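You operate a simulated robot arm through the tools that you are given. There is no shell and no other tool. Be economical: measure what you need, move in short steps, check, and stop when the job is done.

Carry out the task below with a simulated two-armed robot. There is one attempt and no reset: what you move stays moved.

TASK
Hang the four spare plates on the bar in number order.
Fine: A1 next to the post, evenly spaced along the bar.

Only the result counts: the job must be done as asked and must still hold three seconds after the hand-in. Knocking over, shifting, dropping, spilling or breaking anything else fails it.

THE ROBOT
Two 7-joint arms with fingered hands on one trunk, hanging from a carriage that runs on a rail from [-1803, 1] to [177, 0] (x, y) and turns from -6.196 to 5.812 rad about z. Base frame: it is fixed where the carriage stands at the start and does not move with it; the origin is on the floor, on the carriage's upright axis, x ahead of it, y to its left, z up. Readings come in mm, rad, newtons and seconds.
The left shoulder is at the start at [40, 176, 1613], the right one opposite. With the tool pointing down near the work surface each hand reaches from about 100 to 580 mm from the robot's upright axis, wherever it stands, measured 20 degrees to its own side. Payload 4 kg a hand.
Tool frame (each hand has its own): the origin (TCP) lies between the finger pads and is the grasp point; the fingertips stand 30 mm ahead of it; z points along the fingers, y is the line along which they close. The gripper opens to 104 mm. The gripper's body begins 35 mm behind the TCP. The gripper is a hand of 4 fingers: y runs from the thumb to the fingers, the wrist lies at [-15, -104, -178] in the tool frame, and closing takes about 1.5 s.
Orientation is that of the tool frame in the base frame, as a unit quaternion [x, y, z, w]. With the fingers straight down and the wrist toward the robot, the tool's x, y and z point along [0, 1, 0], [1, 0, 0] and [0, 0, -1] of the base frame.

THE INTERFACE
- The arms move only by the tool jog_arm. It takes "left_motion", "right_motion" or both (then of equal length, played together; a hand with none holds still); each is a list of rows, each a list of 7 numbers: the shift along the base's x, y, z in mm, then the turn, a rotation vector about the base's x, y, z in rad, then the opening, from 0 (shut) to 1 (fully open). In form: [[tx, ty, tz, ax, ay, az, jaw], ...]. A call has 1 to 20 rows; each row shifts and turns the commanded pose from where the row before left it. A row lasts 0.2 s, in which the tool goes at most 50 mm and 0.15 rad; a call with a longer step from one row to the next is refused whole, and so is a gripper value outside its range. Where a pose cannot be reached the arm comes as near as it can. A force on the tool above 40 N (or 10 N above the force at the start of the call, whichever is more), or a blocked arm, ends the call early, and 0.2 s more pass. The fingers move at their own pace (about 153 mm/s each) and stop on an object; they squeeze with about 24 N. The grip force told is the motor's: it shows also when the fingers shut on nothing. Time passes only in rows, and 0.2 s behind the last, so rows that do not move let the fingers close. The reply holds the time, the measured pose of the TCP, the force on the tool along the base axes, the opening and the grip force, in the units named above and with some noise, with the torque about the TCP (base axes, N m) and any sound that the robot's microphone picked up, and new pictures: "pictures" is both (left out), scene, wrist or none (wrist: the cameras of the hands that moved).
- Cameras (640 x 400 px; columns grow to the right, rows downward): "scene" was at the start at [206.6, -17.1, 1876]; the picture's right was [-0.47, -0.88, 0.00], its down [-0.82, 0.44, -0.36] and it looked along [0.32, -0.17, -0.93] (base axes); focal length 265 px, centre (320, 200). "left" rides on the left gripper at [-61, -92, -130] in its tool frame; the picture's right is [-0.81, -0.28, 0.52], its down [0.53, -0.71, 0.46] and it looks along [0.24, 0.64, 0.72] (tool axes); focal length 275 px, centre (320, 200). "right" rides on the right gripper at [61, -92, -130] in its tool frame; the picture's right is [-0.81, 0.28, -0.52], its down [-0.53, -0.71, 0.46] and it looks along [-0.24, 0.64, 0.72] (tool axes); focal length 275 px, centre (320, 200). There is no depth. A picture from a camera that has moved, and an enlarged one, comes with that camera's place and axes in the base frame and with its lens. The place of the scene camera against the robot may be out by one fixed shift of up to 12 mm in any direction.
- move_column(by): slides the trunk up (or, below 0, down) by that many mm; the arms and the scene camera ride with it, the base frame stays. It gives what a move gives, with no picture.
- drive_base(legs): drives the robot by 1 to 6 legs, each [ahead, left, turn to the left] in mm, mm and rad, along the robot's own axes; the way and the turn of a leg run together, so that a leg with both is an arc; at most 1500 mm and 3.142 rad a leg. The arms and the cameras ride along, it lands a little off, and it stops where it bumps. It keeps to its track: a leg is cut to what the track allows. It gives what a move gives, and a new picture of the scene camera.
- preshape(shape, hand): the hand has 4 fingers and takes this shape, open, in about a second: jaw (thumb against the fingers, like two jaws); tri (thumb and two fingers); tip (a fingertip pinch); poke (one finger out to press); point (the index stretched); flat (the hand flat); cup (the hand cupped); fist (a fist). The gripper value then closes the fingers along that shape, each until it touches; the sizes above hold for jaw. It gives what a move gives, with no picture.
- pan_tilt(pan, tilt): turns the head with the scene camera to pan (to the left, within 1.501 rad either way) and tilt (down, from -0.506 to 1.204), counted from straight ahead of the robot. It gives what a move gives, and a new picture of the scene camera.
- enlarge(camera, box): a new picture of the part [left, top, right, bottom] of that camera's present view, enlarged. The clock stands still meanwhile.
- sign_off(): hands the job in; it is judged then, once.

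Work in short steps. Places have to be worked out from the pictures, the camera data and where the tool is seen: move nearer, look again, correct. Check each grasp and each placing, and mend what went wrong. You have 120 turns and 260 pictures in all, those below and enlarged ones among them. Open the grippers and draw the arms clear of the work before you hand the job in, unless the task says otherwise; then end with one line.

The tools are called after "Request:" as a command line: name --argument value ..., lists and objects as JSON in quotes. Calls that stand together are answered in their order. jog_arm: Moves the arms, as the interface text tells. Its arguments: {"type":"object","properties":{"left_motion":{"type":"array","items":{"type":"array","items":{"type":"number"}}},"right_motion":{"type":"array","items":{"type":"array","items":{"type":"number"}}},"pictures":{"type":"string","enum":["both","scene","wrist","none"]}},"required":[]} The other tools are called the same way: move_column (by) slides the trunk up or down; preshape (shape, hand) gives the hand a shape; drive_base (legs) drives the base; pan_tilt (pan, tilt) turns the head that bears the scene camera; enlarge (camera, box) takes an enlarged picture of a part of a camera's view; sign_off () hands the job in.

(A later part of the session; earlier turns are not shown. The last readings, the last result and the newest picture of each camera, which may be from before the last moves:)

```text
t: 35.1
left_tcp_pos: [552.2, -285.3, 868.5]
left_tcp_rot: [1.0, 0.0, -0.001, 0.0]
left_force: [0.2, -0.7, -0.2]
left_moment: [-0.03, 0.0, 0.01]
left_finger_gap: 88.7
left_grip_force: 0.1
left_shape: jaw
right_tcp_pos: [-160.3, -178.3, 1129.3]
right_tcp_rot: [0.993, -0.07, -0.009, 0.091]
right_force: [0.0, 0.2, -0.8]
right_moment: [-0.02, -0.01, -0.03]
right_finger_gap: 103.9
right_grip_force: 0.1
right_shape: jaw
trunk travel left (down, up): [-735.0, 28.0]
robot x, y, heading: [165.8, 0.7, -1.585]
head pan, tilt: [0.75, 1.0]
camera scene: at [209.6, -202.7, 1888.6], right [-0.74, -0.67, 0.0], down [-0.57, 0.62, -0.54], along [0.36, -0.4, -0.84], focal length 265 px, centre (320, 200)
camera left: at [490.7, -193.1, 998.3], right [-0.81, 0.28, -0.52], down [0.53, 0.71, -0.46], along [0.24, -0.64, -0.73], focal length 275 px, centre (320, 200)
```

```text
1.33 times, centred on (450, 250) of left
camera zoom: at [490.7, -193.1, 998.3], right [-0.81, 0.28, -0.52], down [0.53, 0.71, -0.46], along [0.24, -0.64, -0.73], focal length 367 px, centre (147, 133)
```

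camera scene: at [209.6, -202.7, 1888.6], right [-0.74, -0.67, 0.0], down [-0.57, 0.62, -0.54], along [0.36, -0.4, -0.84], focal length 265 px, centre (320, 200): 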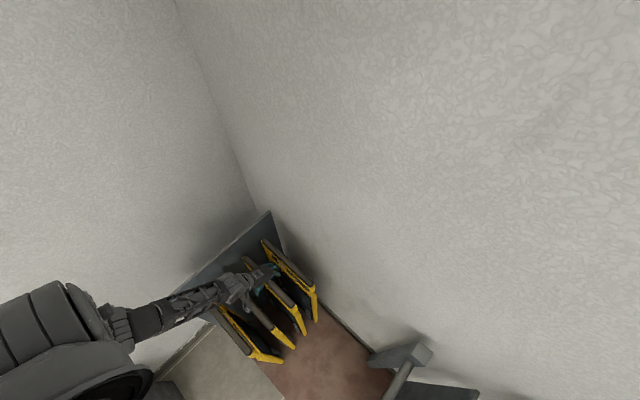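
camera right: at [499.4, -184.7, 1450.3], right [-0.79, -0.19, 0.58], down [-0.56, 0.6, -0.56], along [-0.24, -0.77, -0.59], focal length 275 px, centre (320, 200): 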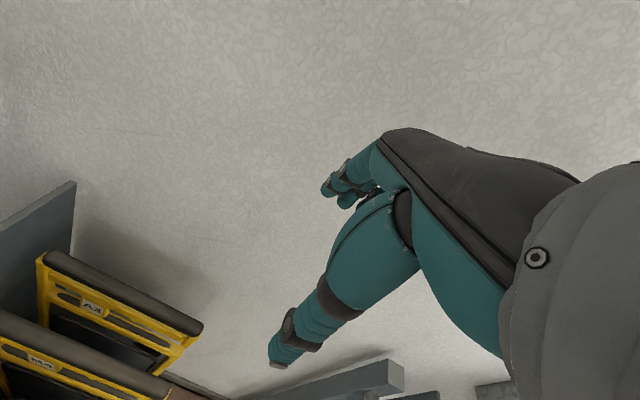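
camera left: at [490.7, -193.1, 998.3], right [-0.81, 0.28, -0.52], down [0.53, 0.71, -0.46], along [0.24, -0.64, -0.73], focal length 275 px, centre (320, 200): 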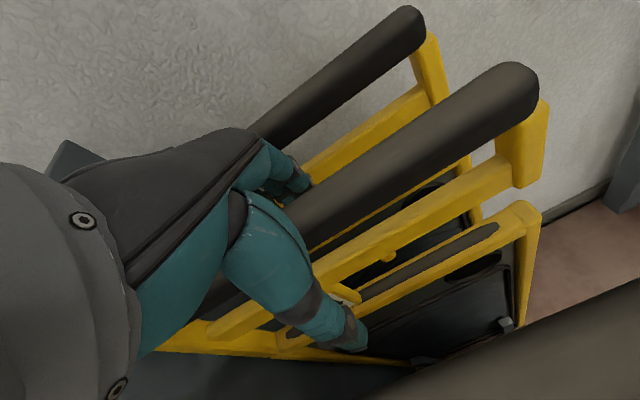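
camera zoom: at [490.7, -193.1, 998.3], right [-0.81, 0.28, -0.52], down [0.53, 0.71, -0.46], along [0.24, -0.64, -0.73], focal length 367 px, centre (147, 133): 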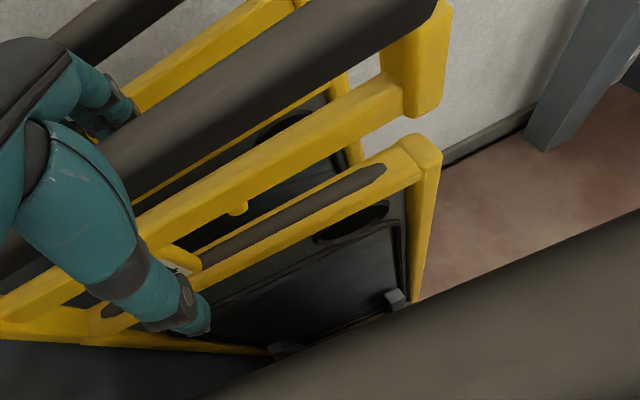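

The thumb is well placed beside the handle with tips above the rail's underside. I close the grip.

Request:
jog_arm --left_motion '[[0, 0, 0, 0, 0, 0, 0.5], [0, 0, 0, 0, 0, 0, 0.3], [0, 0, 0, 0, 0, 0, 0.1], [0, 0, 0, 0, 0, 0, 0], [0, 0, 0, 0, 0, 0, 0], [0, 0, 0, 0, 0, 0, 0], [0, 0, 0, 0, 0, 0, 0], [0, 0, 0, 0, 0, 0, 0]]' --pictures "wrist"

```text
t: 36.9
left_tcp_pos: [550.0, -284.2, 868.5]
left_tcp_rot: [1.0, 0.001, -0.001, -0.001]
left_force: [0.0, 0.8, 0.1]
left_moment: [-0.11, -0.03, -0.02]
left_finger_gap: 10.6
left_grip_force: 24.2
left_shape: jaw
right_tcp_pos: [-161.1, -177.4, 1128.6]
right_tcp_rot: [0.993, -0.07, -0.009, 0.089]
right_force: [-0.2, -0.7, 0.1]
right_moment: [-0.03, 0.06, 0.01]
right_finger_gap: 103.9
right_grip_force: 0.3
right_shape: jaw
trunk travel left (down, up): [-735.0, 28.0]
robot x, y, heading: [168.9, -4.5, -1.585]
head pan, tilt: [0.75, 1.0]
camera left: at [490.2, -192.3, 998.1], right [-0.81, 0.28, -0.52], down [0.53, 0.71, -0.45], along [0.24, -0.64, -0.73], focal length 275 px, centre (320, 200)
```

left: 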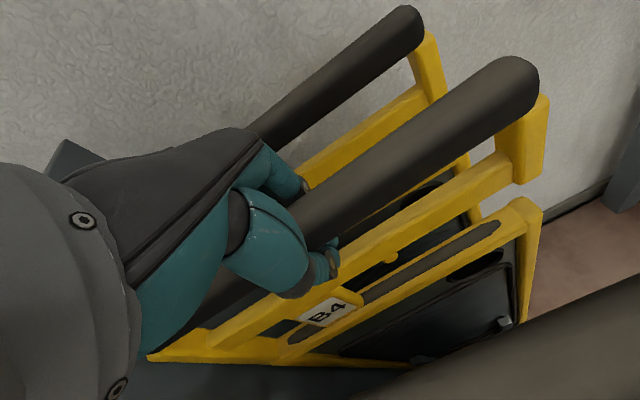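

The fingers have closed to 10.6 mm, apparently round the rail under the handle. I lift 20 mm and check force.

Request:
jog_arm --left_motion '[[0, 0, 5, 0, 0, 0, 0], [0, 0, 5, 0, 0, 0, 0], [0, 0, 5, 0, 0, 0, 0], [0, 0, 5, 0, 0, 0, 0], [0, 0, 0, 0, 0, 0, 0]]' --pictures "wrist"

```text
t: 38.1
left_tcp_pos: [551.0, -284.6, 889.1]
left_tcp_rot: [1.0, 0.0, -0.001, -0.002]
left_force: [-0.4, -0.4, -9.9]
left_moment: [-0.09, 0.0, 0.05]
left_finger_gap: 10.3
left_grip_force: 23.3
left_shape: jaw
right_tcp_pos: [-160.8, -177.0, 1129.9]
right_tcp_rot: [0.993, -0.07, -0.009, 0.09]
right_force: [0.4, 0.2, 0.7]
right_moment: [-0.01, -0.01, 0.04]
right_finger_gap: 104.1
right_grip_force: 0.0
right_shape: jaw
trunk travel left (down, up): [-735.0, 28.0]
robot x, y, heading: [166.7, 0.8, -1.587]
head pan, tilt: [0.75, 1.0]
camera left: at [490.9, -192.7, 1018.2], right [-0.81, 0.28, -0.52], down [0.53, 0.71, -0.45], along [0.24, -0.64, -0.73], focal length 275 px, centre (320, 200)
```

left: 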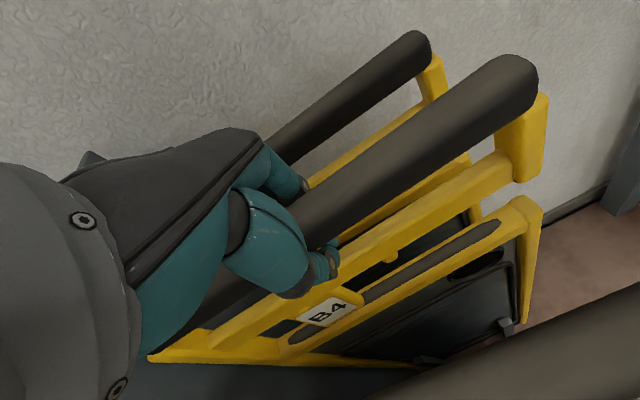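

Plate lifted freely, ~1 kg and balanced (so its centre is at x≈550 under the hand). I lift further by 100 mm and view with the right camera for the bar.

Request:
jog_arm --left_motion '[[0, 0, 15, 0, 0, 0, 0], [0, 0, 20, 0, 0, 0, 0], [0, 0, 20, 0, 0, 0, 0], [0, 0, 20, 0, 0, 0, 0], [0, 0, 20, 0, 0, 0, 0], [0, 0, 10, 0, 0, 0, 0], [0, 0, 0, 0, 0, 0, 0]]' --right_motion '[[0, 0, 0, 0, 0, 0, 1], [0, 0, 0, 0, 0, 0, 1], [0, 0, 0, 0, 0, 0, 1], [0, 0, 0, 0, 0, 0, 1], [0, 0, 0, 0, 0, 0, 1], [0, 0, 0, 0, 0, 0, 1], [0, 0, 0, 0, 0, 0, 1]]' --pictures "both"

```text
t: 39.7
left_tcp_pos: [549.2, -285.1, 991.8]
left_tcp_rot: [1.0, -0.001, -0.002, -0.002]
left_force: [-0.6, -0.2, -10.2]
left_moment: [-0.07, 0.01, -0.04]
left_finger_gap: 10.2
left_grip_force: 23.7
left_shape: jaw
right_tcp_pos: [-160.3, -176.3, 1128.6]
right_tcp_rot: [0.994, -0.07, -0.01, 0.089]
right_force: [-0.1, -0.4, -0.2]
right_moment: [0.0, 0.01, 0.01]
right_finger_gap: 104.1
right_grip_force: 0.0
right_shape: jaw
trunk travel left (down, up): [-735.0, 28.0]
robot x, y, heading: [170.5, -0.2, -1.585]
head pan, tilt: [0.75, 1.0]
camera scene: at [209.5, -202.6, 1888.5], right [-0.74, -0.67, 0.0], down [-0.57, 0.62, -0.54], along [0.36, -0.4, -0.84], focal length 265 px, centre (320, 200)
camera right: at [-83.1, -73.7, 1239.1], right [-0.82, -0.06, 0.56], down [-0.44, 0.69, -0.57], along [-0.35, -0.72, -0.6], focal length 275 px, centre (320, 200)
camera left: at [489.5, -192.6, 1122.3], right [-0.81, 0.28, -0.52], down [0.53, 0.71, -0.45], along [0.24, -0.64, -0.73], focal length 275 px, centre (320, 200)
```

scene: 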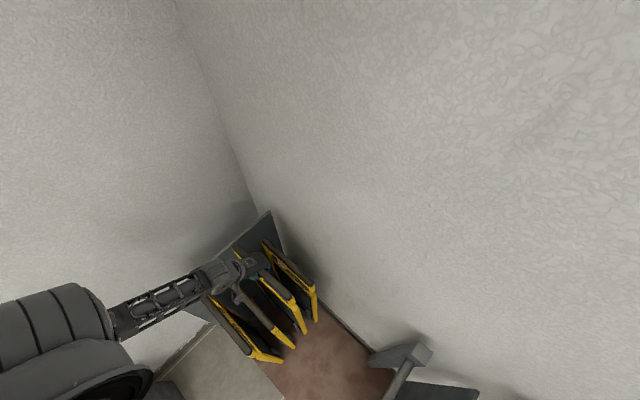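
right: 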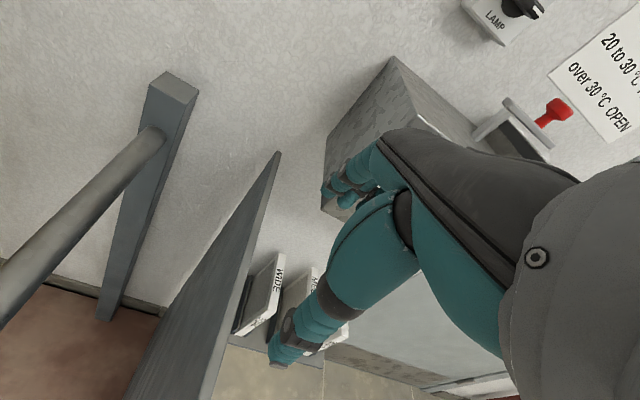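
left: 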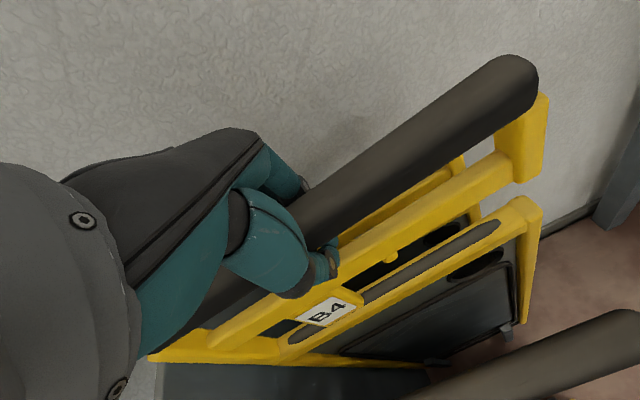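

I want the right hand further from the wall box before driving back, so I pull it 80 mm toward +y.

Request:
jog_arm --right_motion '[[0, 20, 0, 0, 0, 0, 1], [0, 20, 0, 0, 0, 0, 1], [0, 20, 0, 0, 0, 0, 1], [0, 20, 0, 0, 0, 0, 1]]' --pictures "wrist"

```text
t: 40.5
left_tcp_pos: [549.5, -283.5, 991.9]
left_tcp_rot: [1.0, -0.001, 0.0, -0.003]
left_force: [0.3, -1.0, -10.3]
left_moment: [-0.08, -0.02, -0.04]
left_finger_gap: 10.5
left_grip_force: 23.7
left_shape: jaw
right_tcp_pos: [-177.9, -131.1, 1127.1]
right_tcp_rot: [0.996, 0.003, -0.028, 0.08]
right_force: [-0.5, 1.0, -0.2]
right_moment: [0.04, 0.0, 0.01]
right_finger_gap: 104.0
right_grip_force: 0.0
right_shape: jaw
right hand out of reach, approached as far as the arm can: row 3
trunk travel left (down, up): [-735.0, 28.0]
robot x, y, heading: [166.6, -3.0, -1.585]
head pan, tilt: [0.75, 1.0]
stopped in row 3 (right hand): the arm was blocked; the commanded pose is now the measured one
camera right: at [-109.6, -20.8, 1236.1], right [-0.78, -0.19, 0.6], down [-0.56, 0.63, -0.53], along [-0.28, -0.75, -0.6], focal length 275 px, centre (320, 200)
```

right: 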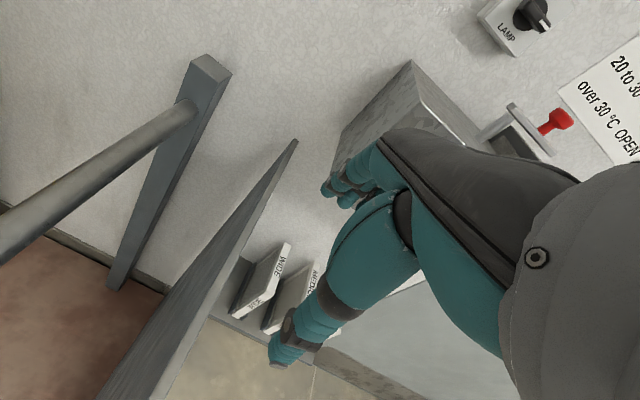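

Now I drive toward −x by 330 mm with the plate hanging from the left hand, keeping it between bar and stand.

Request:
drive_base --legs '[[0, -165, 0], [0, -165, 0.012]]'

Request:
enlarge --camera "right" --box '[0, 0, 640, 400]'

Request:
enlarge --camera "left" --box '[240, 0, 640, 400]'

```text
t: 42.9
left_tcp_pos: [224.5, -279.8, 992.5]
left_tcp_rot: [1.0, 0.006, -0.001, -0.003]
left_force: [1.7, -0.6, -10.3]
left_moment: [0.07, -0.17, 0.03]
left_finger_gap: 10.5
left_grip_force: 23.4
left_shape: jaw
right_tcp_pos: [-502.4, -135.8, 1125.5]
right_tcp_rot: [0.996, 0.007, -0.028, 0.081]
right_force: [-0.2, -0.3, -0.1]
right_moment: [0.01, 0.0, -0.02]
right_finger_gap: 104.2
right_grip_force: 0.1
right_shape: jaw
trunk travel left (down, up): [-735.0, 28.0]
robot x, y, heading: [-159.7, 1.2, -1.573]
head pan, tilt: [0.75, 1.0]
camera scene: at [-115.6, -201.7, 1888.5], right [-0.73, -0.68, 0.0], down [-0.57, 0.62, -0.54], along [0.37, -0.4, -0.84], focal length 265 px, centre (320, 200)
```

scene: 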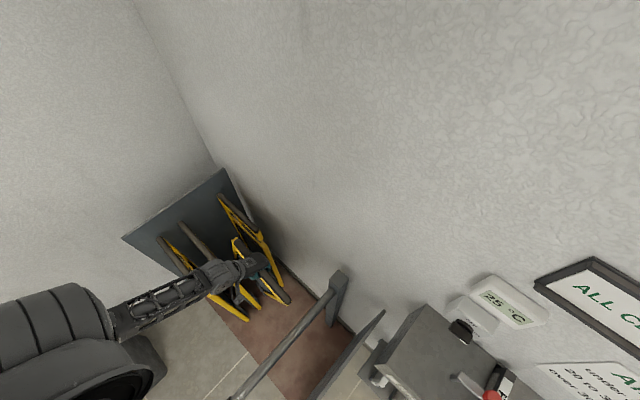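

```text
1.00 times, centred on (320, 200) of right (not enlarged: the box is as wide or as high as the picture)
camera zoom: at [-436.5, -24.1, 1235.9], right [-0.78, -0.2, 0.6], down [-0.57, 0.62, -0.53], along [-0.27, -0.76, -0.6], focal length 275 px, centre (320, 200)
```

zoom: 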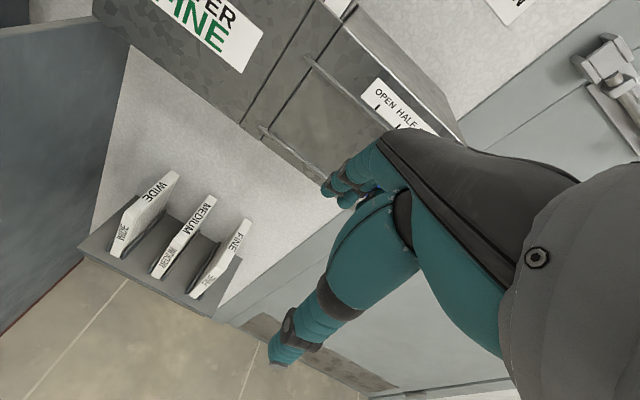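

```text
1.00 times, centred on (440, 200) of left (not enlarged: the box is as wide or as high as the picture)
camera zoom: at [164.3, -188.1, 1122.1], right [-0.81, 0.27, -0.52], down [0.52, 0.72, -0.45], along [0.25, -0.64, -0.73], focal length 275 px, centre (200, 200)
```

zoom: 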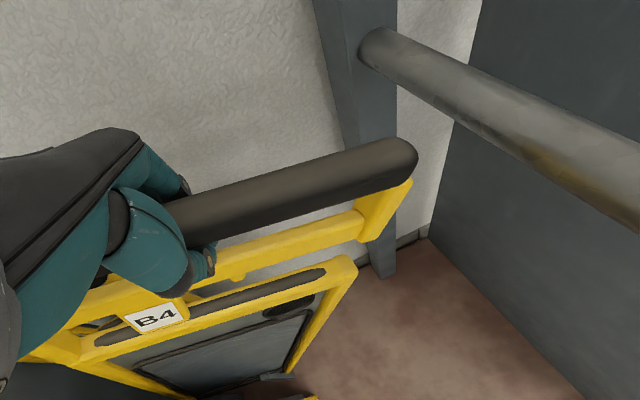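

The plate seems to have swung during the drive; I let it settle and also read those cards in the right camera.

Request:
enlarge --camera "right" --box '[90, 0, 450, 300]'

Request:
jog_arm --left_motion '[[0, 0, 0, 0, 0, 0, 0], [0, 0, 0, 0, 0, 0, 0], [0, 0, 0, 0, 0, 0, 0]]' --pictures "wrist"

```text
1.33 times, centred on (270, 150) of right
camera zoom: at [-436.5, -24.1, 1235.9], right [-0.78, -0.2, 0.6], down [-0.57, 0.62, -0.53], along [-0.27, -0.76, -0.6], focal length 367 px, centre (387, 267)
```

zoom: 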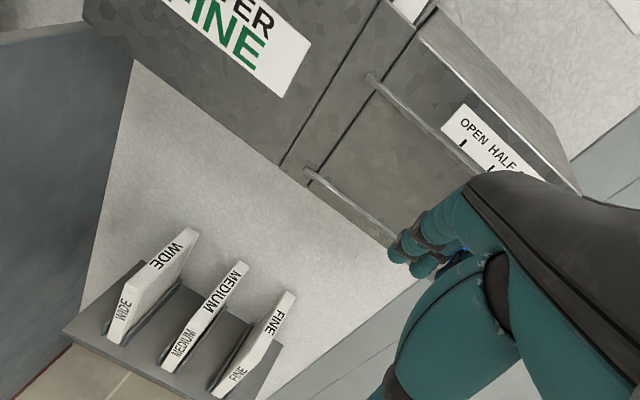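

```text
t: 43.7
left_tcp_pos: [226.9, -279.0, 991.6]
left_tcp_rot: [1.0, 0.006, 0.0, -0.002]
left_force: [3.2, -0.2, -10.9]
left_moment: [0.07, -0.14, 0.04]
left_finger_gap: 10.2
left_grip_force: 23.5
left_shape: jaw
right_tcp_pos: [-502.9, -135.6, 1125.8]
right_tcp_rot: [0.996, 0.008, -0.028, 0.08]
right_force: [-0.2, -0.2, 0.0]
right_moment: [0.04, -0.02, 0.0]
right_finger_gap: 104.0
right_grip_force: 0.1
right_shape: jaw
trunk travel left (down, up): [-735.0, 28.0]
robot x, y, heading: [-159.3, -1.0, -1.571]
head pan, tilt: [0.75, 1.0]
camera left: at [164.5, -187.9, 1122.0], right [-0.81, 0.27, -0.52], down [0.52, 0.72, -0.45], along [0.25, -0.64, -0.73], focal length 275 px, centre (320, 200)
```

left: 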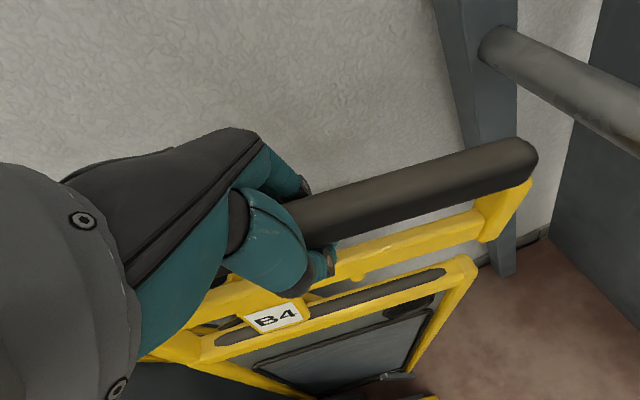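

There's a static x-force of ~3 N and the plate is tilted: its lower part may have caught on something. I look at the scene closely.

Request:
enlarge --camera "scene" --box '[120, 160, 360, 340]'

Request:
enlarge --camera "left" --box '[280, 220, 560, 400]'

```text
2.22 times, centred on (240, 250) of scene
camera zoom: at [-115.6, -201.7, 1888.5], right [-0.73, -0.68, 0.0], down [-0.57, 0.62, -0.54], along [0.37, -0.4, -0.84], focal length 589 px, centre (498, 89)
```

zoom: 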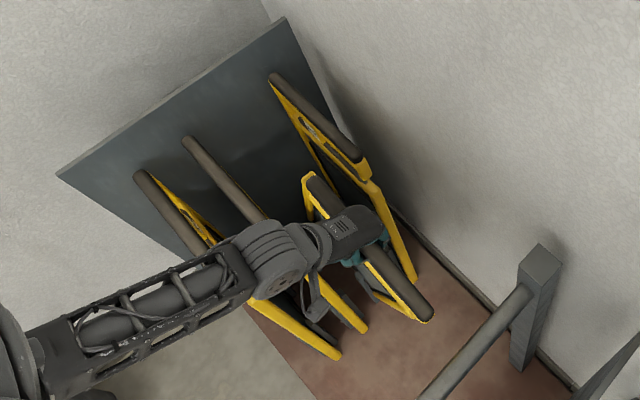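

```text
2.22 times, centred on (420, 310) of left
camera zoom: at [164.5, -187.9, 1122.0], right [-0.81, 0.27, -0.52], down [0.52, 0.72, -0.45], along [0.25, -0.64, -0.73], focal length 612 px, centre (98, -44)
```

zoom: 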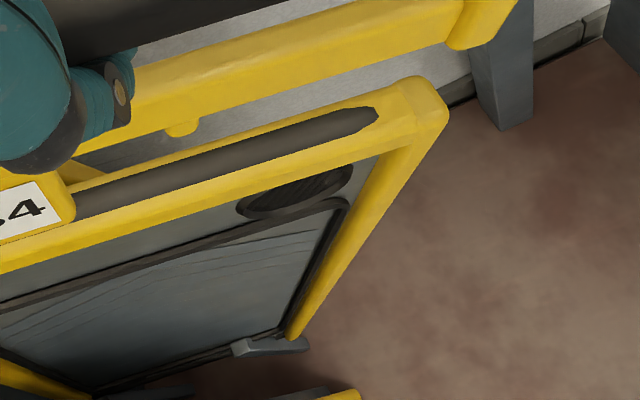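

The plate's foot stayed in its holder (not yet clear at 120 mm lift) and the plate pivoted in the grip. I drive back to the start so it hangs upright again, then will lift higher.

Request:
drive_base --legs '[[0, 165, 0], [0, 160, 0]]'

Request:
enlarge --camera "left" --box '[240, 0, 640, 400]'

```text
t: 46.2
left_tcp_pos: [550.6, -279.4, 992.7]
left_tcp_rot: [1.0, 0.007, -0.001, -0.001]
left_force: [0.3, 0.6, -11.0]
left_moment: [0.13, 0.33, -0.05]
left_finger_gap: 10.7
left_grip_force: 24.0
left_shape: jaw
right_tcp_pos: [-178.7, -136.9, 1127.3]
right_tcp_rot: [0.996, 0.01, -0.028, 0.081]
right_force: [0.0, 1.0, -0.3]
right_moment: [0.0, 0.04, 0.01]
right_finger_gap: 103.7
right_grip_force: 0.2
right_shape: jaw
trunk travel left (down, up): [-735.0, 28.0]
robot x, y, heading: [167.2, 1.3, -1.573]
head pan, tilt: [0.75, 1.0]
camera scene: at [209.9, -201.9, 1888.5], right [-0.73, -0.68, 0.0], down [-0.57, 0.61, -0.54], along [0.37, -0.39, -0.84], focal length 265 px, centre (320, 200)
```

scene: 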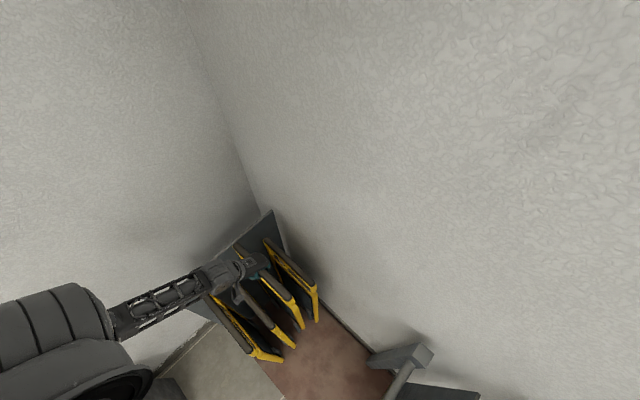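

```text
1.00 times, centred on (440, 200) of left (not enlarged: the box is as wide or as high as the picture)
camera zoom: at [489.6, -187.7, 1122.0], right [-0.81, 0.27, -0.52], down [0.52, 0.72, -0.45], along [0.25, -0.64, -0.73], focal length 275 px, centre (200, 200)
```

zoom: 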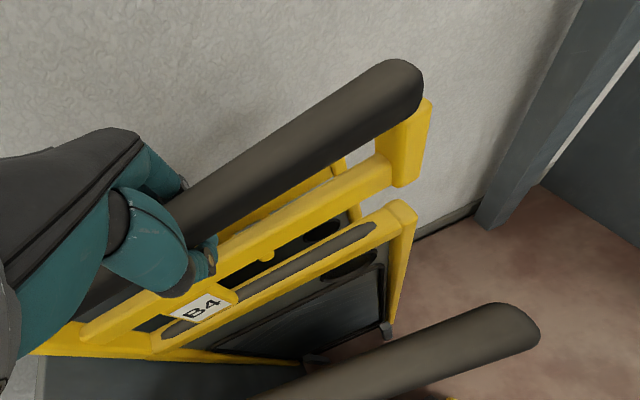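

Restored. I lift straight up another 130 mm, watching force, and check the foot.

Request:
jog_arm --left_motion '[[0, -2, 15, 0, 0, 0, 0], [0, -2, 20, 0, 0, 0, 0], [0, -1, 20, 0, 0, 0, 0], [0, 0, 20, 0, 0, 0, 0], [0, 0, 20, 0, 0, 0, 0], [0, 0, 20, 0, 0, 0, 0], [0, 0, 15, 0, 0, 0, 0], [0, 0, 0, 0, 0, 0, 0]]' --pictures "wrist"

Request:
enlarge --camera "left" --box '[360, 150, 640, 400]'

Request:
enlarge --camera "scene" --box '[180, 200, 340, 370]'

```text
t: 48.0
left_tcp_pos: [549.8, -284.1, 1122.6]
left_tcp_rot: [1.0, 0.007, 0.0, -0.003]
left_force: [0.0, -0.3, -10.3]
left_moment: [0.14, 0.22, -0.01]
left_finger_gap: 10.8
left_grip_force: 24.3
left_shape: jaw
right_tcp_pos: [-178.1, -136.2, 1127.2]
right_tcp_rot: [0.996, 0.009, -0.028, 0.081]
right_force: [0.6, 0.1, -0.8]
right_moment: [0.0, -0.02, -0.04]
right_finger_gap: 104.1
right_grip_force: 0.1
right_shape: jaw
trunk travel left (down, up): [-735.0, 28.0]
robot x, y, heading: [167.5, 1.0, -1.569]
head pan, tilt: [0.75, 1.0]
camera left: at [489.4, -192.4, 1252.3], right [-0.82, 0.27, -0.51], down [0.52, 0.72, -0.45], along [0.25, -0.64, -0.73], focal length 275 px, centre (320, 200)
```

left: 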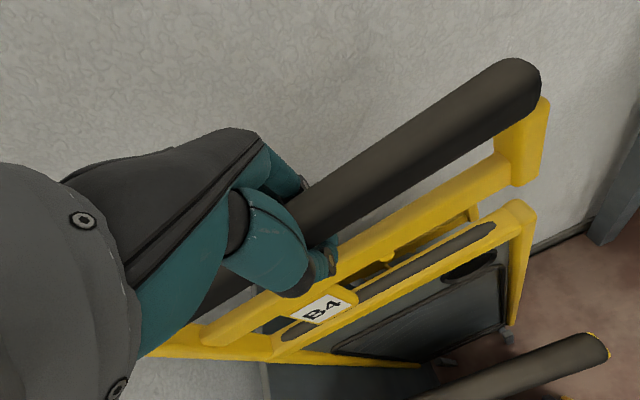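

```text
1.60 times, centred on (500, 275) of left
camera zoom: at [489.4, -192.4, 1252.3], right [-0.82, 0.27, -0.51], down [0.52, 0.72, -0.45], along [0.25, -0.64, -0.73], focal length 440 px, centre (32, 80)
```

zoom: 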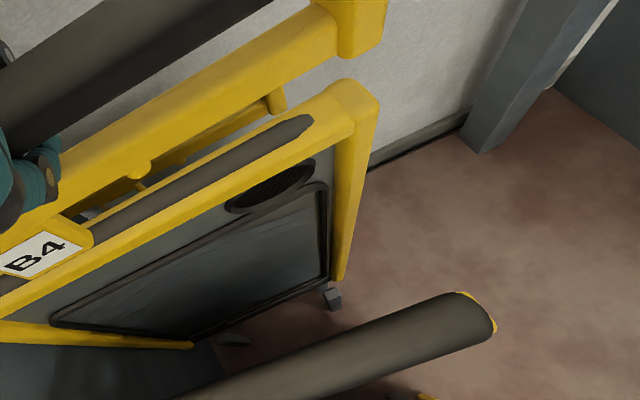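

```text
2.35 times, centred on (260, 285) of scene
camera zoom: at [209.8, -201.9, 1888.5], right [-0.73, -0.68, 0.0], down [-0.57, 0.61, -0.54], along [0.37, -0.39, -0.84], focal length 623 px, centre (461, 0)
```

zoom: 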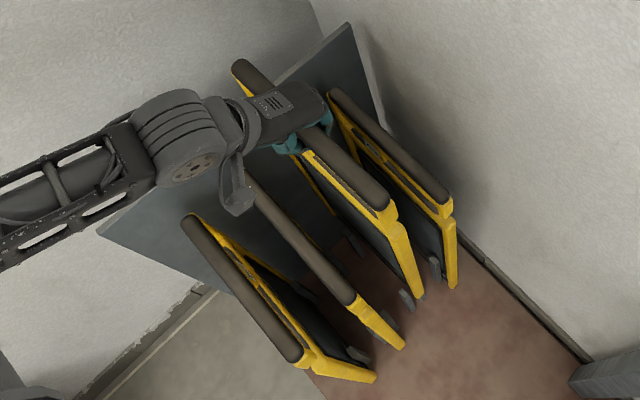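

The plate's foot is now visibly above the holder pegs (in line at x≈440). I add 40 mm margin, then drive back a small 80 mm and check for tilt.

Request:
jog_arm --left_motion '[[0, 0, 20, 0, 0, 0, 0], [0, 0, 20, 0, 0, 0, 0], [0, 0, 0, 0, 0, 0, 0]]' --pictures "none"

Request:
drive_base --legs '[[0, -100, 0]]'

Request:
enlarge --camera "left" --box '[240, 0, 640, 400]'

```text
t: 48.8
left_tcp_pos: [553.3, -283.9, 1162.4]
left_tcp_rot: [1.0, 0.006, -0.001, -0.002]
left_force: [-0.6, -0.2, -11.2]
left_moment: [0.06, 0.16, -0.01]
left_finger_gap: 10.8
left_grip_force: 24.3
left_shape: jaw
right_tcp_pos: [-178.3, -137.3, 1127.1]
right_tcp_rot: [0.996, 0.009, -0.027, 0.08]
right_force: [-0.4, -0.8, 0.1]
right_moment: [-0.01, -0.01, 0.0]
right_finger_gap: 103.8
right_grip_force: 0.1
right_shape: jaw
trunk travel left (down, up): [-735.0, 28.0]
robot x, y, heading: [165.2, -0.2, -1.565]
head pan, tilt: [0.75, 1.0]
```

```text
t: 50.0
left_tcp_pos: [451.9, -281.7, 1162.6]
left_tcp_rot: [1.0, 0.008, 0.0, -0.002]
left_force: [-0.1, 0.6, -10.8]
left_moment: [0.01, 0.18, 0.01]
left_finger_gap: 10.8
left_grip_force: 24.4
left_shape: jaw
right_tcp_pos: [-278.0, -137.4, 1126.9]
right_tcp_rot: [0.996, 0.01, -0.027, 0.081]
right_force: [0.1, -0.1, 0.0]
right_moment: [0.0, 0.01, 0.03]
right_finger_gap: 104.0
right_grip_force: 0.1
right_shape: jaw
trunk travel left (down, up): [-735.0, 28.0]
robot x, y, heading: [62.6, -3.2, -1.565]
head pan, tilt: [0.75, 1.0]
camera scene: at [109.9, -201.8, 1888.5], right [-0.73, -0.68, 0.0], down [-0.58, 0.61, -0.54], along [0.37, -0.39, -0.84], focal length 265 px, centre (320, 200)
```

scene: 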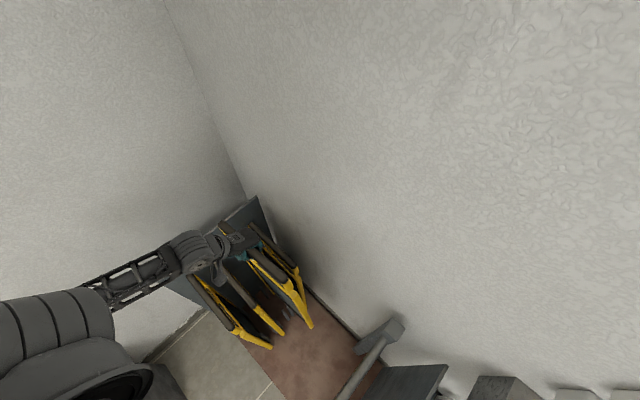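

```text
1.00 times, centred on (440, 200) of left (not enlarged: the box is as wide or as high as the picture)
camera zoom: at [390.5, -192.0, 1292.1], right [-0.82, 0.26, -0.51], down [0.52, 0.72, -0.45], along [0.25, -0.64, -0.73], focal length 275 px, centre (200, 200)
```

zoom: 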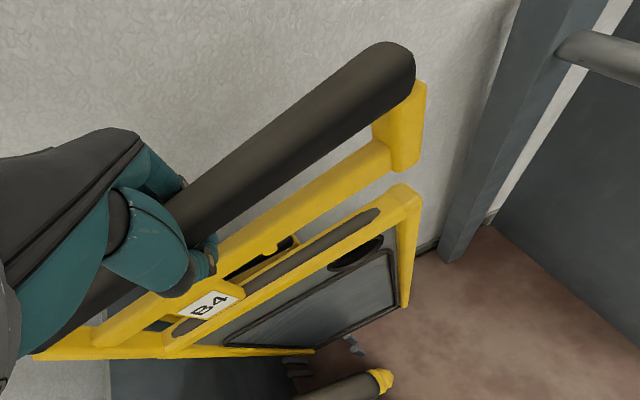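

It's free now. I continue driving −x another 215 mm.

Request:
drive_base --legs '[[0, -215, -0.006]]'

Request:
enlarge --camera "left" --box '[240, 0, 640, 400]'

```text
t: 51.6
left_tcp_pos: [238.6, -284.9, 1162.8]
left_tcp_rot: [1.0, 0.005, 0.0, -0.001]
left_force: [0.8, -0.6, -12.1]
left_moment: [0.15, -0.09, 0.03]
left_finger_gap: 10.5
left_grip_force: 23.6
left_shape: jaw
right_tcp_pos: [-492.0, -135.5, 1127.1]
right_tcp_rot: [0.996, 0.008, -0.028, 0.08]
right_force: [-0.8, -0.3, -0.1]
right_moment: [-0.02, 0.02, -0.01]
right_finger_gap: 104.2
right_grip_force: 0.3
right_shape: jaw
trunk travel left (down, up): [-735.0, 28.0]
robot x, y, heading: [-145.0, 1.9, -1.576]
head pan, tilt: [0.75, 1.0]
camera scene: at [-103.8, -201.8, 1888.5], right [-0.73, -0.68, 0.0], down [-0.57, 0.62, -0.54], along [0.37, -0.4, -0.84], focal length 265 px, centre (320, 200)
```

scene: 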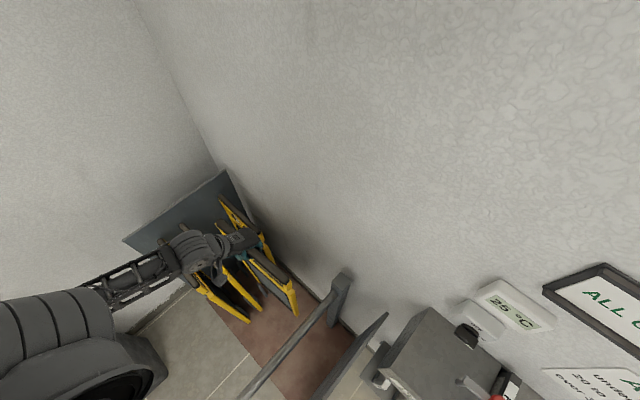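

```text
1.00 times, centred on (440, 200) of left (not enlarged: the box is as wide or as high as the picture)
camera zoom: at [177.3, -193.3, 1291.9], right [-0.81, 0.27, -0.52], down [0.53, 0.72, -0.45], along [0.25, -0.64, -0.73], focal length 275 px, centre (200, 200)
```

zoom: 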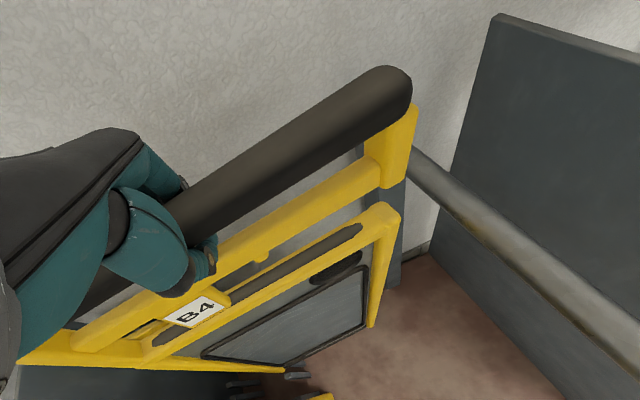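

Free-hanging again. I now shift the hand toward +y (target y≈-50 for B4) as far as the arm allows.

Request:
jog_arm --left_motion '[[0, 15, 0, 0, 0, 0, 0], [0, 20, 0, 0, 0, 0, 0], [0, 20, 0, 0, 0, 0, 0], [0, 20, 0, 0, 0, 0, 0], [0, 20, 0, 0, 0, 0, 0], [0, 20, 0, 0, 0, 0, 0], [0, 20, 0, 0, 0, 0, 0], [0, 20, 0, 0, 0, 0, 0], [0, 20, 0, 0, 0, 0, 0], [0, 20, 0, 0, 0, 0, 0], [0, 20, 0, 0, 0, 0, 0], [0, 15, 0, 0, 0, 0, 0]]' --pictures "both"

```text
t: 54.2
left_tcp_pos: [263.3, -67.9, 1164.4]
left_tcp_rot: [0.998, -0.054, 0.022, -0.012]
left_force: [-0.9, 0.3, -11.2]
left_moment: [0.17, 0.24, -0.02]
left_finger_gap: 10.7
left_grip_force: 24.3
left_shape: jaw
left hand out of reach, approached as far as the arm can: row 12
right_tcp_pos: [-491.1, -135.4, 1126.1]
right_tcp_rot: [0.996, 0.007, -0.027, 0.081]
right_force: [0.7, 1.0, 0.5]
right_moment: [0.02, 0.01, 0.01]
right_finger_gap: 103.9
right_grip_force: 0.0
right_shape: jaw
trunk travel left (down, up): [-735.0, 28.0]
robot x, y, heading: [-149.2, -0.8, -1.571]
head pan, tilt: [0.75, 1.0]
camera scene: at [-103.9, -201.9, 1888.5], right [-0.73, -0.68, 0.0], down [-0.57, 0.62, -0.54], along [0.37, -0.4, -0.84], focal length 265 px, centre (320, 200)
camera left: at [206.9, 27.6, 1294.3], right [-0.75, 0.37, -0.55], down [0.63, 0.66, -0.41], along [0.21, -0.65, -0.73], focal length 275 px, centre (320, 200)
```

scene: 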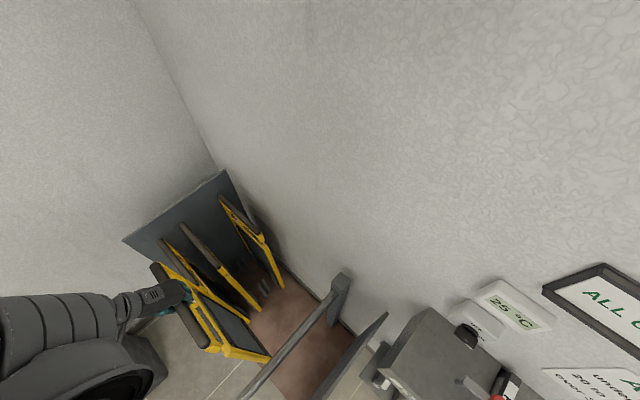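
left: 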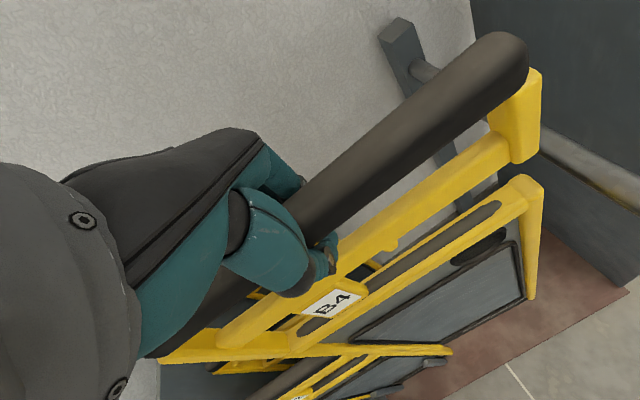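

The arm reaches y≈-68 with slight yaw; turning the base by +0.15 will help. First 40 mm toward −x to clear the stand, then the turn.

Request:
drive_base --legs '[[0, -40, 0], [0, 0, 0.16]]'

Request:
jog_arm --left_motion '[[-2, -10, 0, 0, 0, 0, 0], [-2, -10, 0, 0, 0, 0, 0], [-2, -10, 0, 0, 0, 0, 0]]' --pictures "both"

```text
t: 55.8
left_tcp_pos: [230.4, -4.5, 1167.0]
left_tcp_rot: [0.999, 0.026, 0.024, -0.01]
left_force: [0.7, 1.1, -11.2]
left_moment: [0.23, 0.04, 0.03]
left_finger_gap: 10.2
left_grip_force: 24.1
left_shape: jaw
right_tcp_pos: [-505.7, -188.3, 1126.8]
right_tcp_rot: [0.993, 0.087, -0.021, 0.082]
right_force: [-0.1, 0.0, 0.1]
right_moment: [0.01, 0.0, -0.01]
right_finger_gap: 104.2
right_grip_force: 0.1
right_shape: jaw
trunk travel left (down, up): [-735.0, 28.0]
robot x, y, heading: [-188.0, 0.1, -1.415]
head pan, tilt: [0.75, 1.0]
camera scene: at [-110.5, -191.6, 1888.5], right [-0.61, -0.79, 0.0], down [-0.66, 0.52, -0.54], along [0.43, -0.33, -0.84], focal length 265 px, centre (320, 200)
```

scene: 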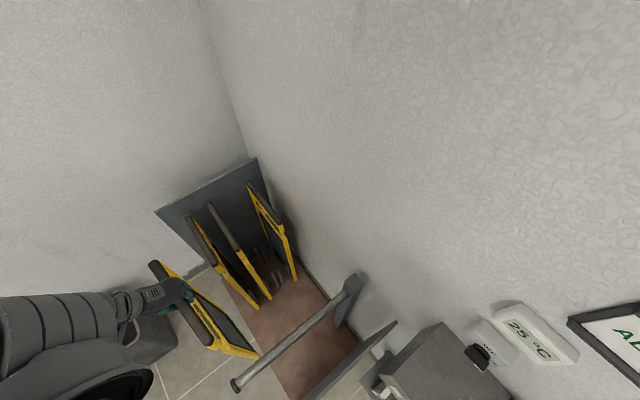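

```text
t: 56.5
left_tcp_pos: [225.4, -34.2, 1166.7]
left_tcp_rot: [0.999, 0.028, 0.024, -0.01]
left_force: [0.3, -0.3, -11.7]
left_moment: [0.09, 0.09, 0.02]
left_finger_gap: 10.6
left_grip_force: 24.2
left_shape: jaw
right_tcp_pos: [-506.1, -188.8, 1126.5]
right_tcp_rot: [0.992, 0.088, -0.021, 0.082]
right_force: [0.0, -0.7, 0.0]
right_moment: [-0.01, 0.0, 0.0]
right_finger_gap: 104.2
right_grip_force: 0.0
right_shape: jaw
trunk travel left (down, up): [-735.0, 28.0]
robot x, y, heading: [-189.4, -0.0, -1.411]
head pan, tilt: [0.75, 1.0]
camera scene: at [-110.5, -191.6, 1888.5], right [-0.61, -0.79, 0.0], down [-0.66, 0.52, -0.54], along [0.43, -0.33, -0.84], focal length 265 px, centre (320, 200)
camera left: at [153.8, 50.8, 1293.5], right [-0.8, 0.24, -0.55], down [0.51, 0.75, -0.42], along [0.31, -0.62, -0.72], focal length 275 px, centre (320, 200)
```

scene: 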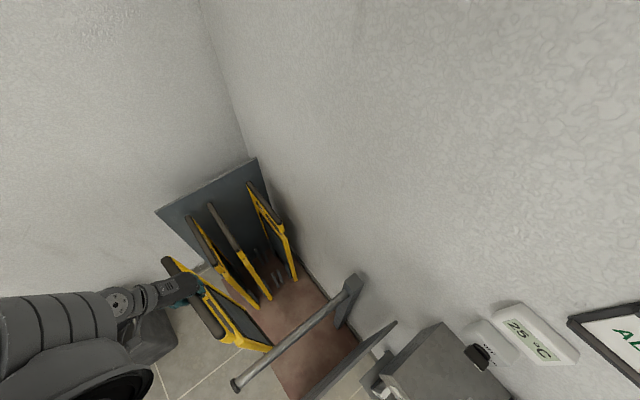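
left: 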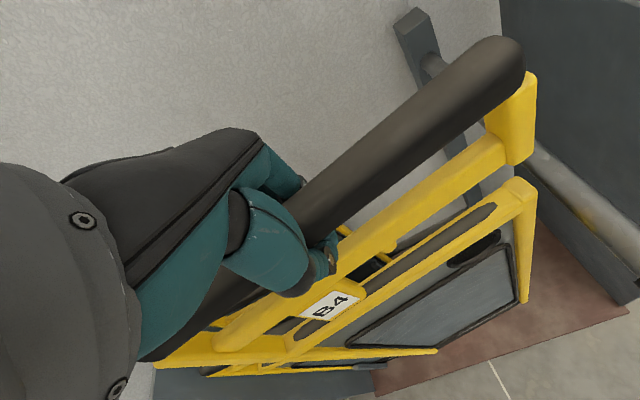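

Good. I level the orientation, move to y≈-62 and lower to z≈1000 in front of the bar, then compare slot and bar heights.

Request:
jog_arm --left_motion '[[0, -7, -20, -0.01, 0.024, -0.028, 0], [0, -7, -20, -0.01, 0.024, -0.028, 0], [0, -7, -20, 0, 0, 0, 0], [0, -7, -20, 0, 0, 0, 0], [0, 0, -20, 0, 0, 0, 0], [0, 0, -20, 0, 0, 0, 0], [0, 0, -20, 0, 0, 0, 0], [0, 0, -20, 0, 0, 0, 0], [0, 0, 0, 0, 0, 0, 0]]' --pictures "both"

Request:
enlarge --camera "left" --box '[360, 0, 640, 250]'

Request:
enlarge --camera "scene" --box '[140, 250, 380, 400]'

```text
t: 58.5
left_tcp_pos: [225.9, -61.1, 1004.4]
left_tcp_rot: [1.0, -0.001, 0.0, 0.001]
left_force: [0.3, 0.0, -11.2]
left_moment: [0.01, 0.06, 0.0]
left_finger_gap: 11.0
left_grip_force: 24.2
left_shape: jaw
right_tcp_pos: [-505.9, -189.0, 1126.7]
right_tcp_rot: [0.993, 0.088, -0.021, 0.082]
right_force: [1.0, 0.3, -0.4]
right_moment: [-0.01, -0.01, -0.01]
right_finger_gap: 104.0
right_grip_force: 0.2
right_shape: jaw
trunk travel left (down, up): [-735.0, 28.0]
robot x, y, heading: [-187.7, 0.9, -1.409]
head pan, tilt: [0.75, 1.0]
camera scene: at [-110.5, -191.7, 1888.5], right [-0.61, -0.79, 0.0], down [-0.66, 0.52, -0.54], along [0.43, -0.33, -0.84], focal length 265 px, centre (320, 200)
camera left: at [165.0, 29.7, 1133.4], right [-0.81, 0.28, -0.52], down [0.53, 0.71, -0.46], along [0.24, -0.65, -0.72], focal length 275 px, centre (320, 200)
```

scene: 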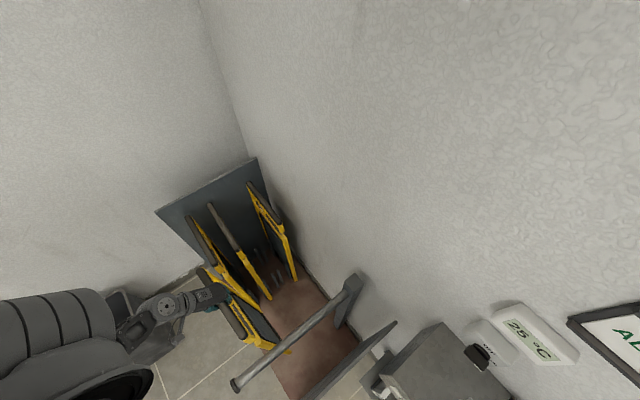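
left: 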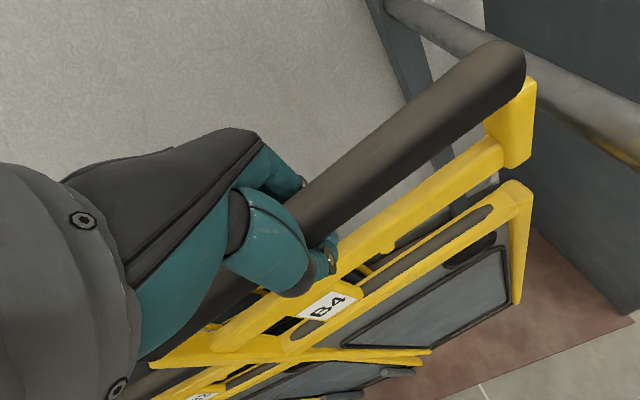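

```text
1.60 times, centred on (500, 125) of left
camera zoom: at [165.0, 29.7, 1133.4], right [-0.81, 0.28, -0.52], down [0.53, 0.71, -0.46], along [0.24, -0.65, -0.72], focal length 440 px, centre (32, 320)
```

zoom: 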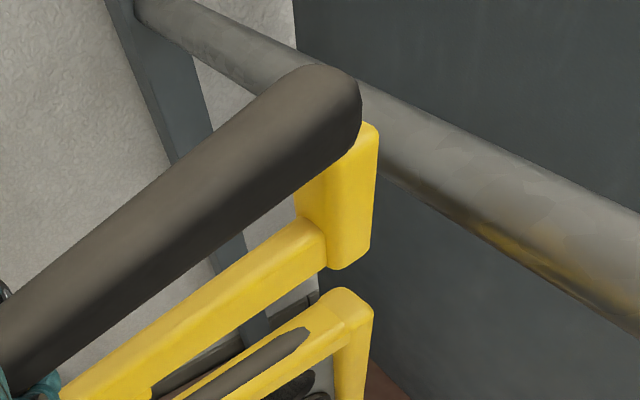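

```text
2.67 times, centred on (260, 325) of scene
camera zoom: at [-110.5, -191.7, 1888.5], right [-0.61, -0.79, 0.0], down [-0.66, 0.52, -0.54], along [0.43, -0.33, -0.84], focal length 706 px, centre (480, -133)
```

zoom: 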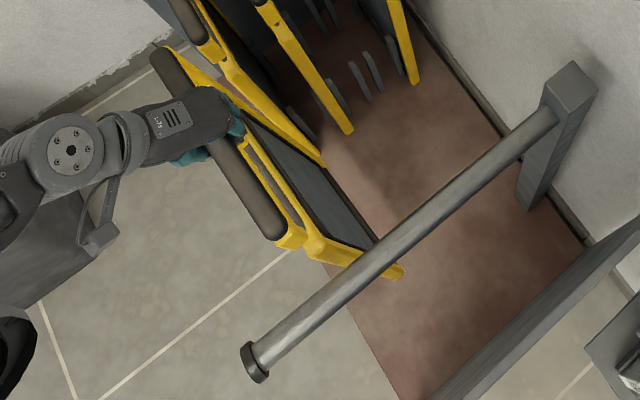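

The bar runs at about x 15, z 909 (y from +30 to −412). I approach: lower 14 mm and move −x 40 mm so slot opening and bar can be compared side by side in the image.

Request:
jog_arm --left_motion '[[-10, 0, -7, 0, 0, 0, 0], [-10, 0, -7, 0, 0, 0, 0], [-10, 0, 0, 0, 0, 0, 0], [-10, 0, 0, 0, 0, 0, 0], [0, 0, 0, 0, 0, 0, 0]]' --pictures "none"

Request:
enlarge --camera "left" --box '[420, 20, 640, 240]'

Request:
enlarge --camera "scene" --box '[180, 270, 340, 400]'

```text
t: 59.8
left_tcp_pos: [184.8, -61.4, 993.3]
left_tcp_rot: [1.0, -0.002, 0.0, 0.0]
left_force: [-0.7, -0.1, -11.1]
left_moment: [-0.01, 0.06, 0.01]
left_finger_gap: 10.6
left_grip_force: 23.6
left_shape: jaw
right_tcp_pos: [-505.6, -188.6, 1126.0]
right_tcp_rot: [0.992, 0.088, -0.021, 0.082]
right_force: [0.4, 1.0, 0.2]
right_moment: [0.01, -0.03, 0.02]
right_finger_gap: 104.2
right_grip_force: 0.1
right_shape: jaw
trunk travel left (down, up): [-735.0, 28.0]
robot x, y, heading: [-189.5, -4.0, -1.413]
head pan, tilt: [0.75, 1.0]
```

```text
1.82 times, centred on (530, 130) of left
camera zoom: at [124.6, 29.8, 1121.0], right [-0.81, 0.28, -0.52], down [0.53, 0.71, -0.46], along [0.24, -0.65, -0.72], focal length 500 px, centre (-62, 327)
```

zoom: 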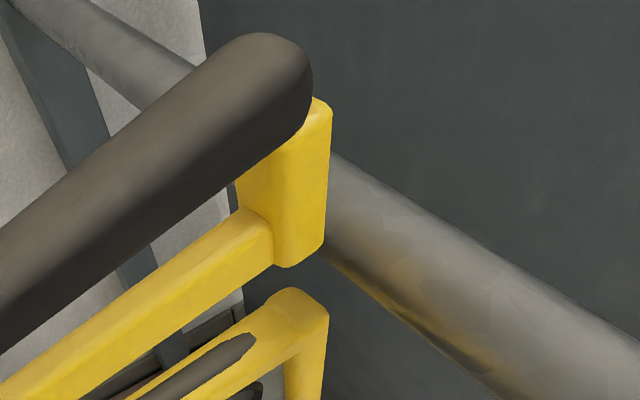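

```text
3.08 times, centred on (260, 335) of scene
camera zoom: at [-110.5, -191.7, 1888.5], right [-0.61, -0.79, 0.0], down [-0.66, 0.52, -0.54], along [0.43, -0.33, -0.84], focal length 815 px, centre (505, -215)
```

zoom: 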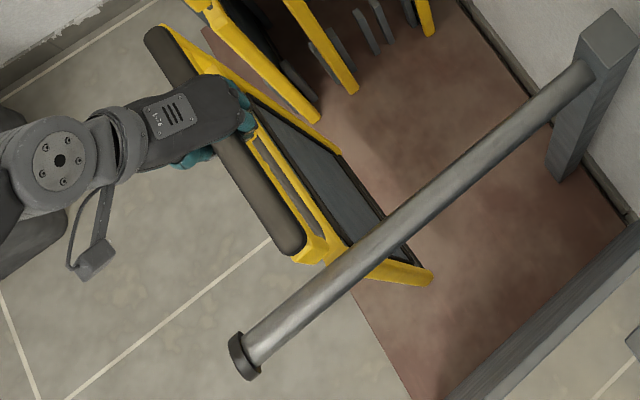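

From this view I compute slot: stub underside ≈ TCP−33, lower frame top ≈ TCP−84, nub bottom ≈ TCP−41; bar (z≈908, Ø≈37) should pass at TCP z≈970. I lower 23 mm and look again.

Request:
jog_arm --left_motion '[[0, 0, -12, 0, 0, 0, 0], [0, 0, -11, 0, 0, 0, 0], [0, 0, 0, 0, 0, 0, 0]]' --pictures "none"

Request:
enlarge --camera "left" --box '[420, 20, 640, 240]'

```text
t: 60.5
left_tcp_pos: [185.6, -61.9, 968.5]
left_tcp_rot: [1.0, -0.001, 0.001, 0.0]
left_force: [0.7, 0.5, -11.0]
left_moment: [0.19, -0.04, 0.01]
left_finger_gap: 10.6
left_grip_force: 23.9
left_shape: jaw
right_tcp_pos: [-505.7, -188.0, 1125.9]
right_tcp_rot: [0.992, 0.088, -0.022, 0.083]
right_force: [0.1, 0.5, 0.6]
right_moment: [-0.02, 0.01, 0.02]
right_finger_gap: 103.8
right_grip_force: 0.1
right_shape: jaw
trunk travel left (down, up): [-735.0, 28.0]
robot x, y, heading: [-187.1, -3.0, -1.411]
head pan, tilt: [0.75, 1.0]
```

```text
1.82 times, centred on (530, 130) of left
camera zoom: at [125.2, 30.8, 1097.7], right [-0.81, 0.28, -0.52], down [0.53, 0.71, -0.45], along [0.24, -0.65, -0.72], focal length 500 px, centre (-62, 327)
```

zoom: 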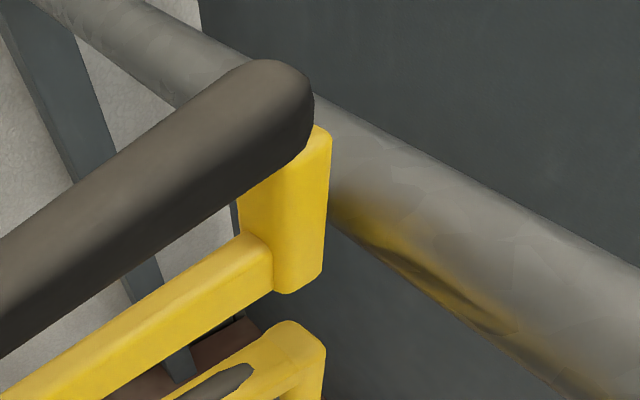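

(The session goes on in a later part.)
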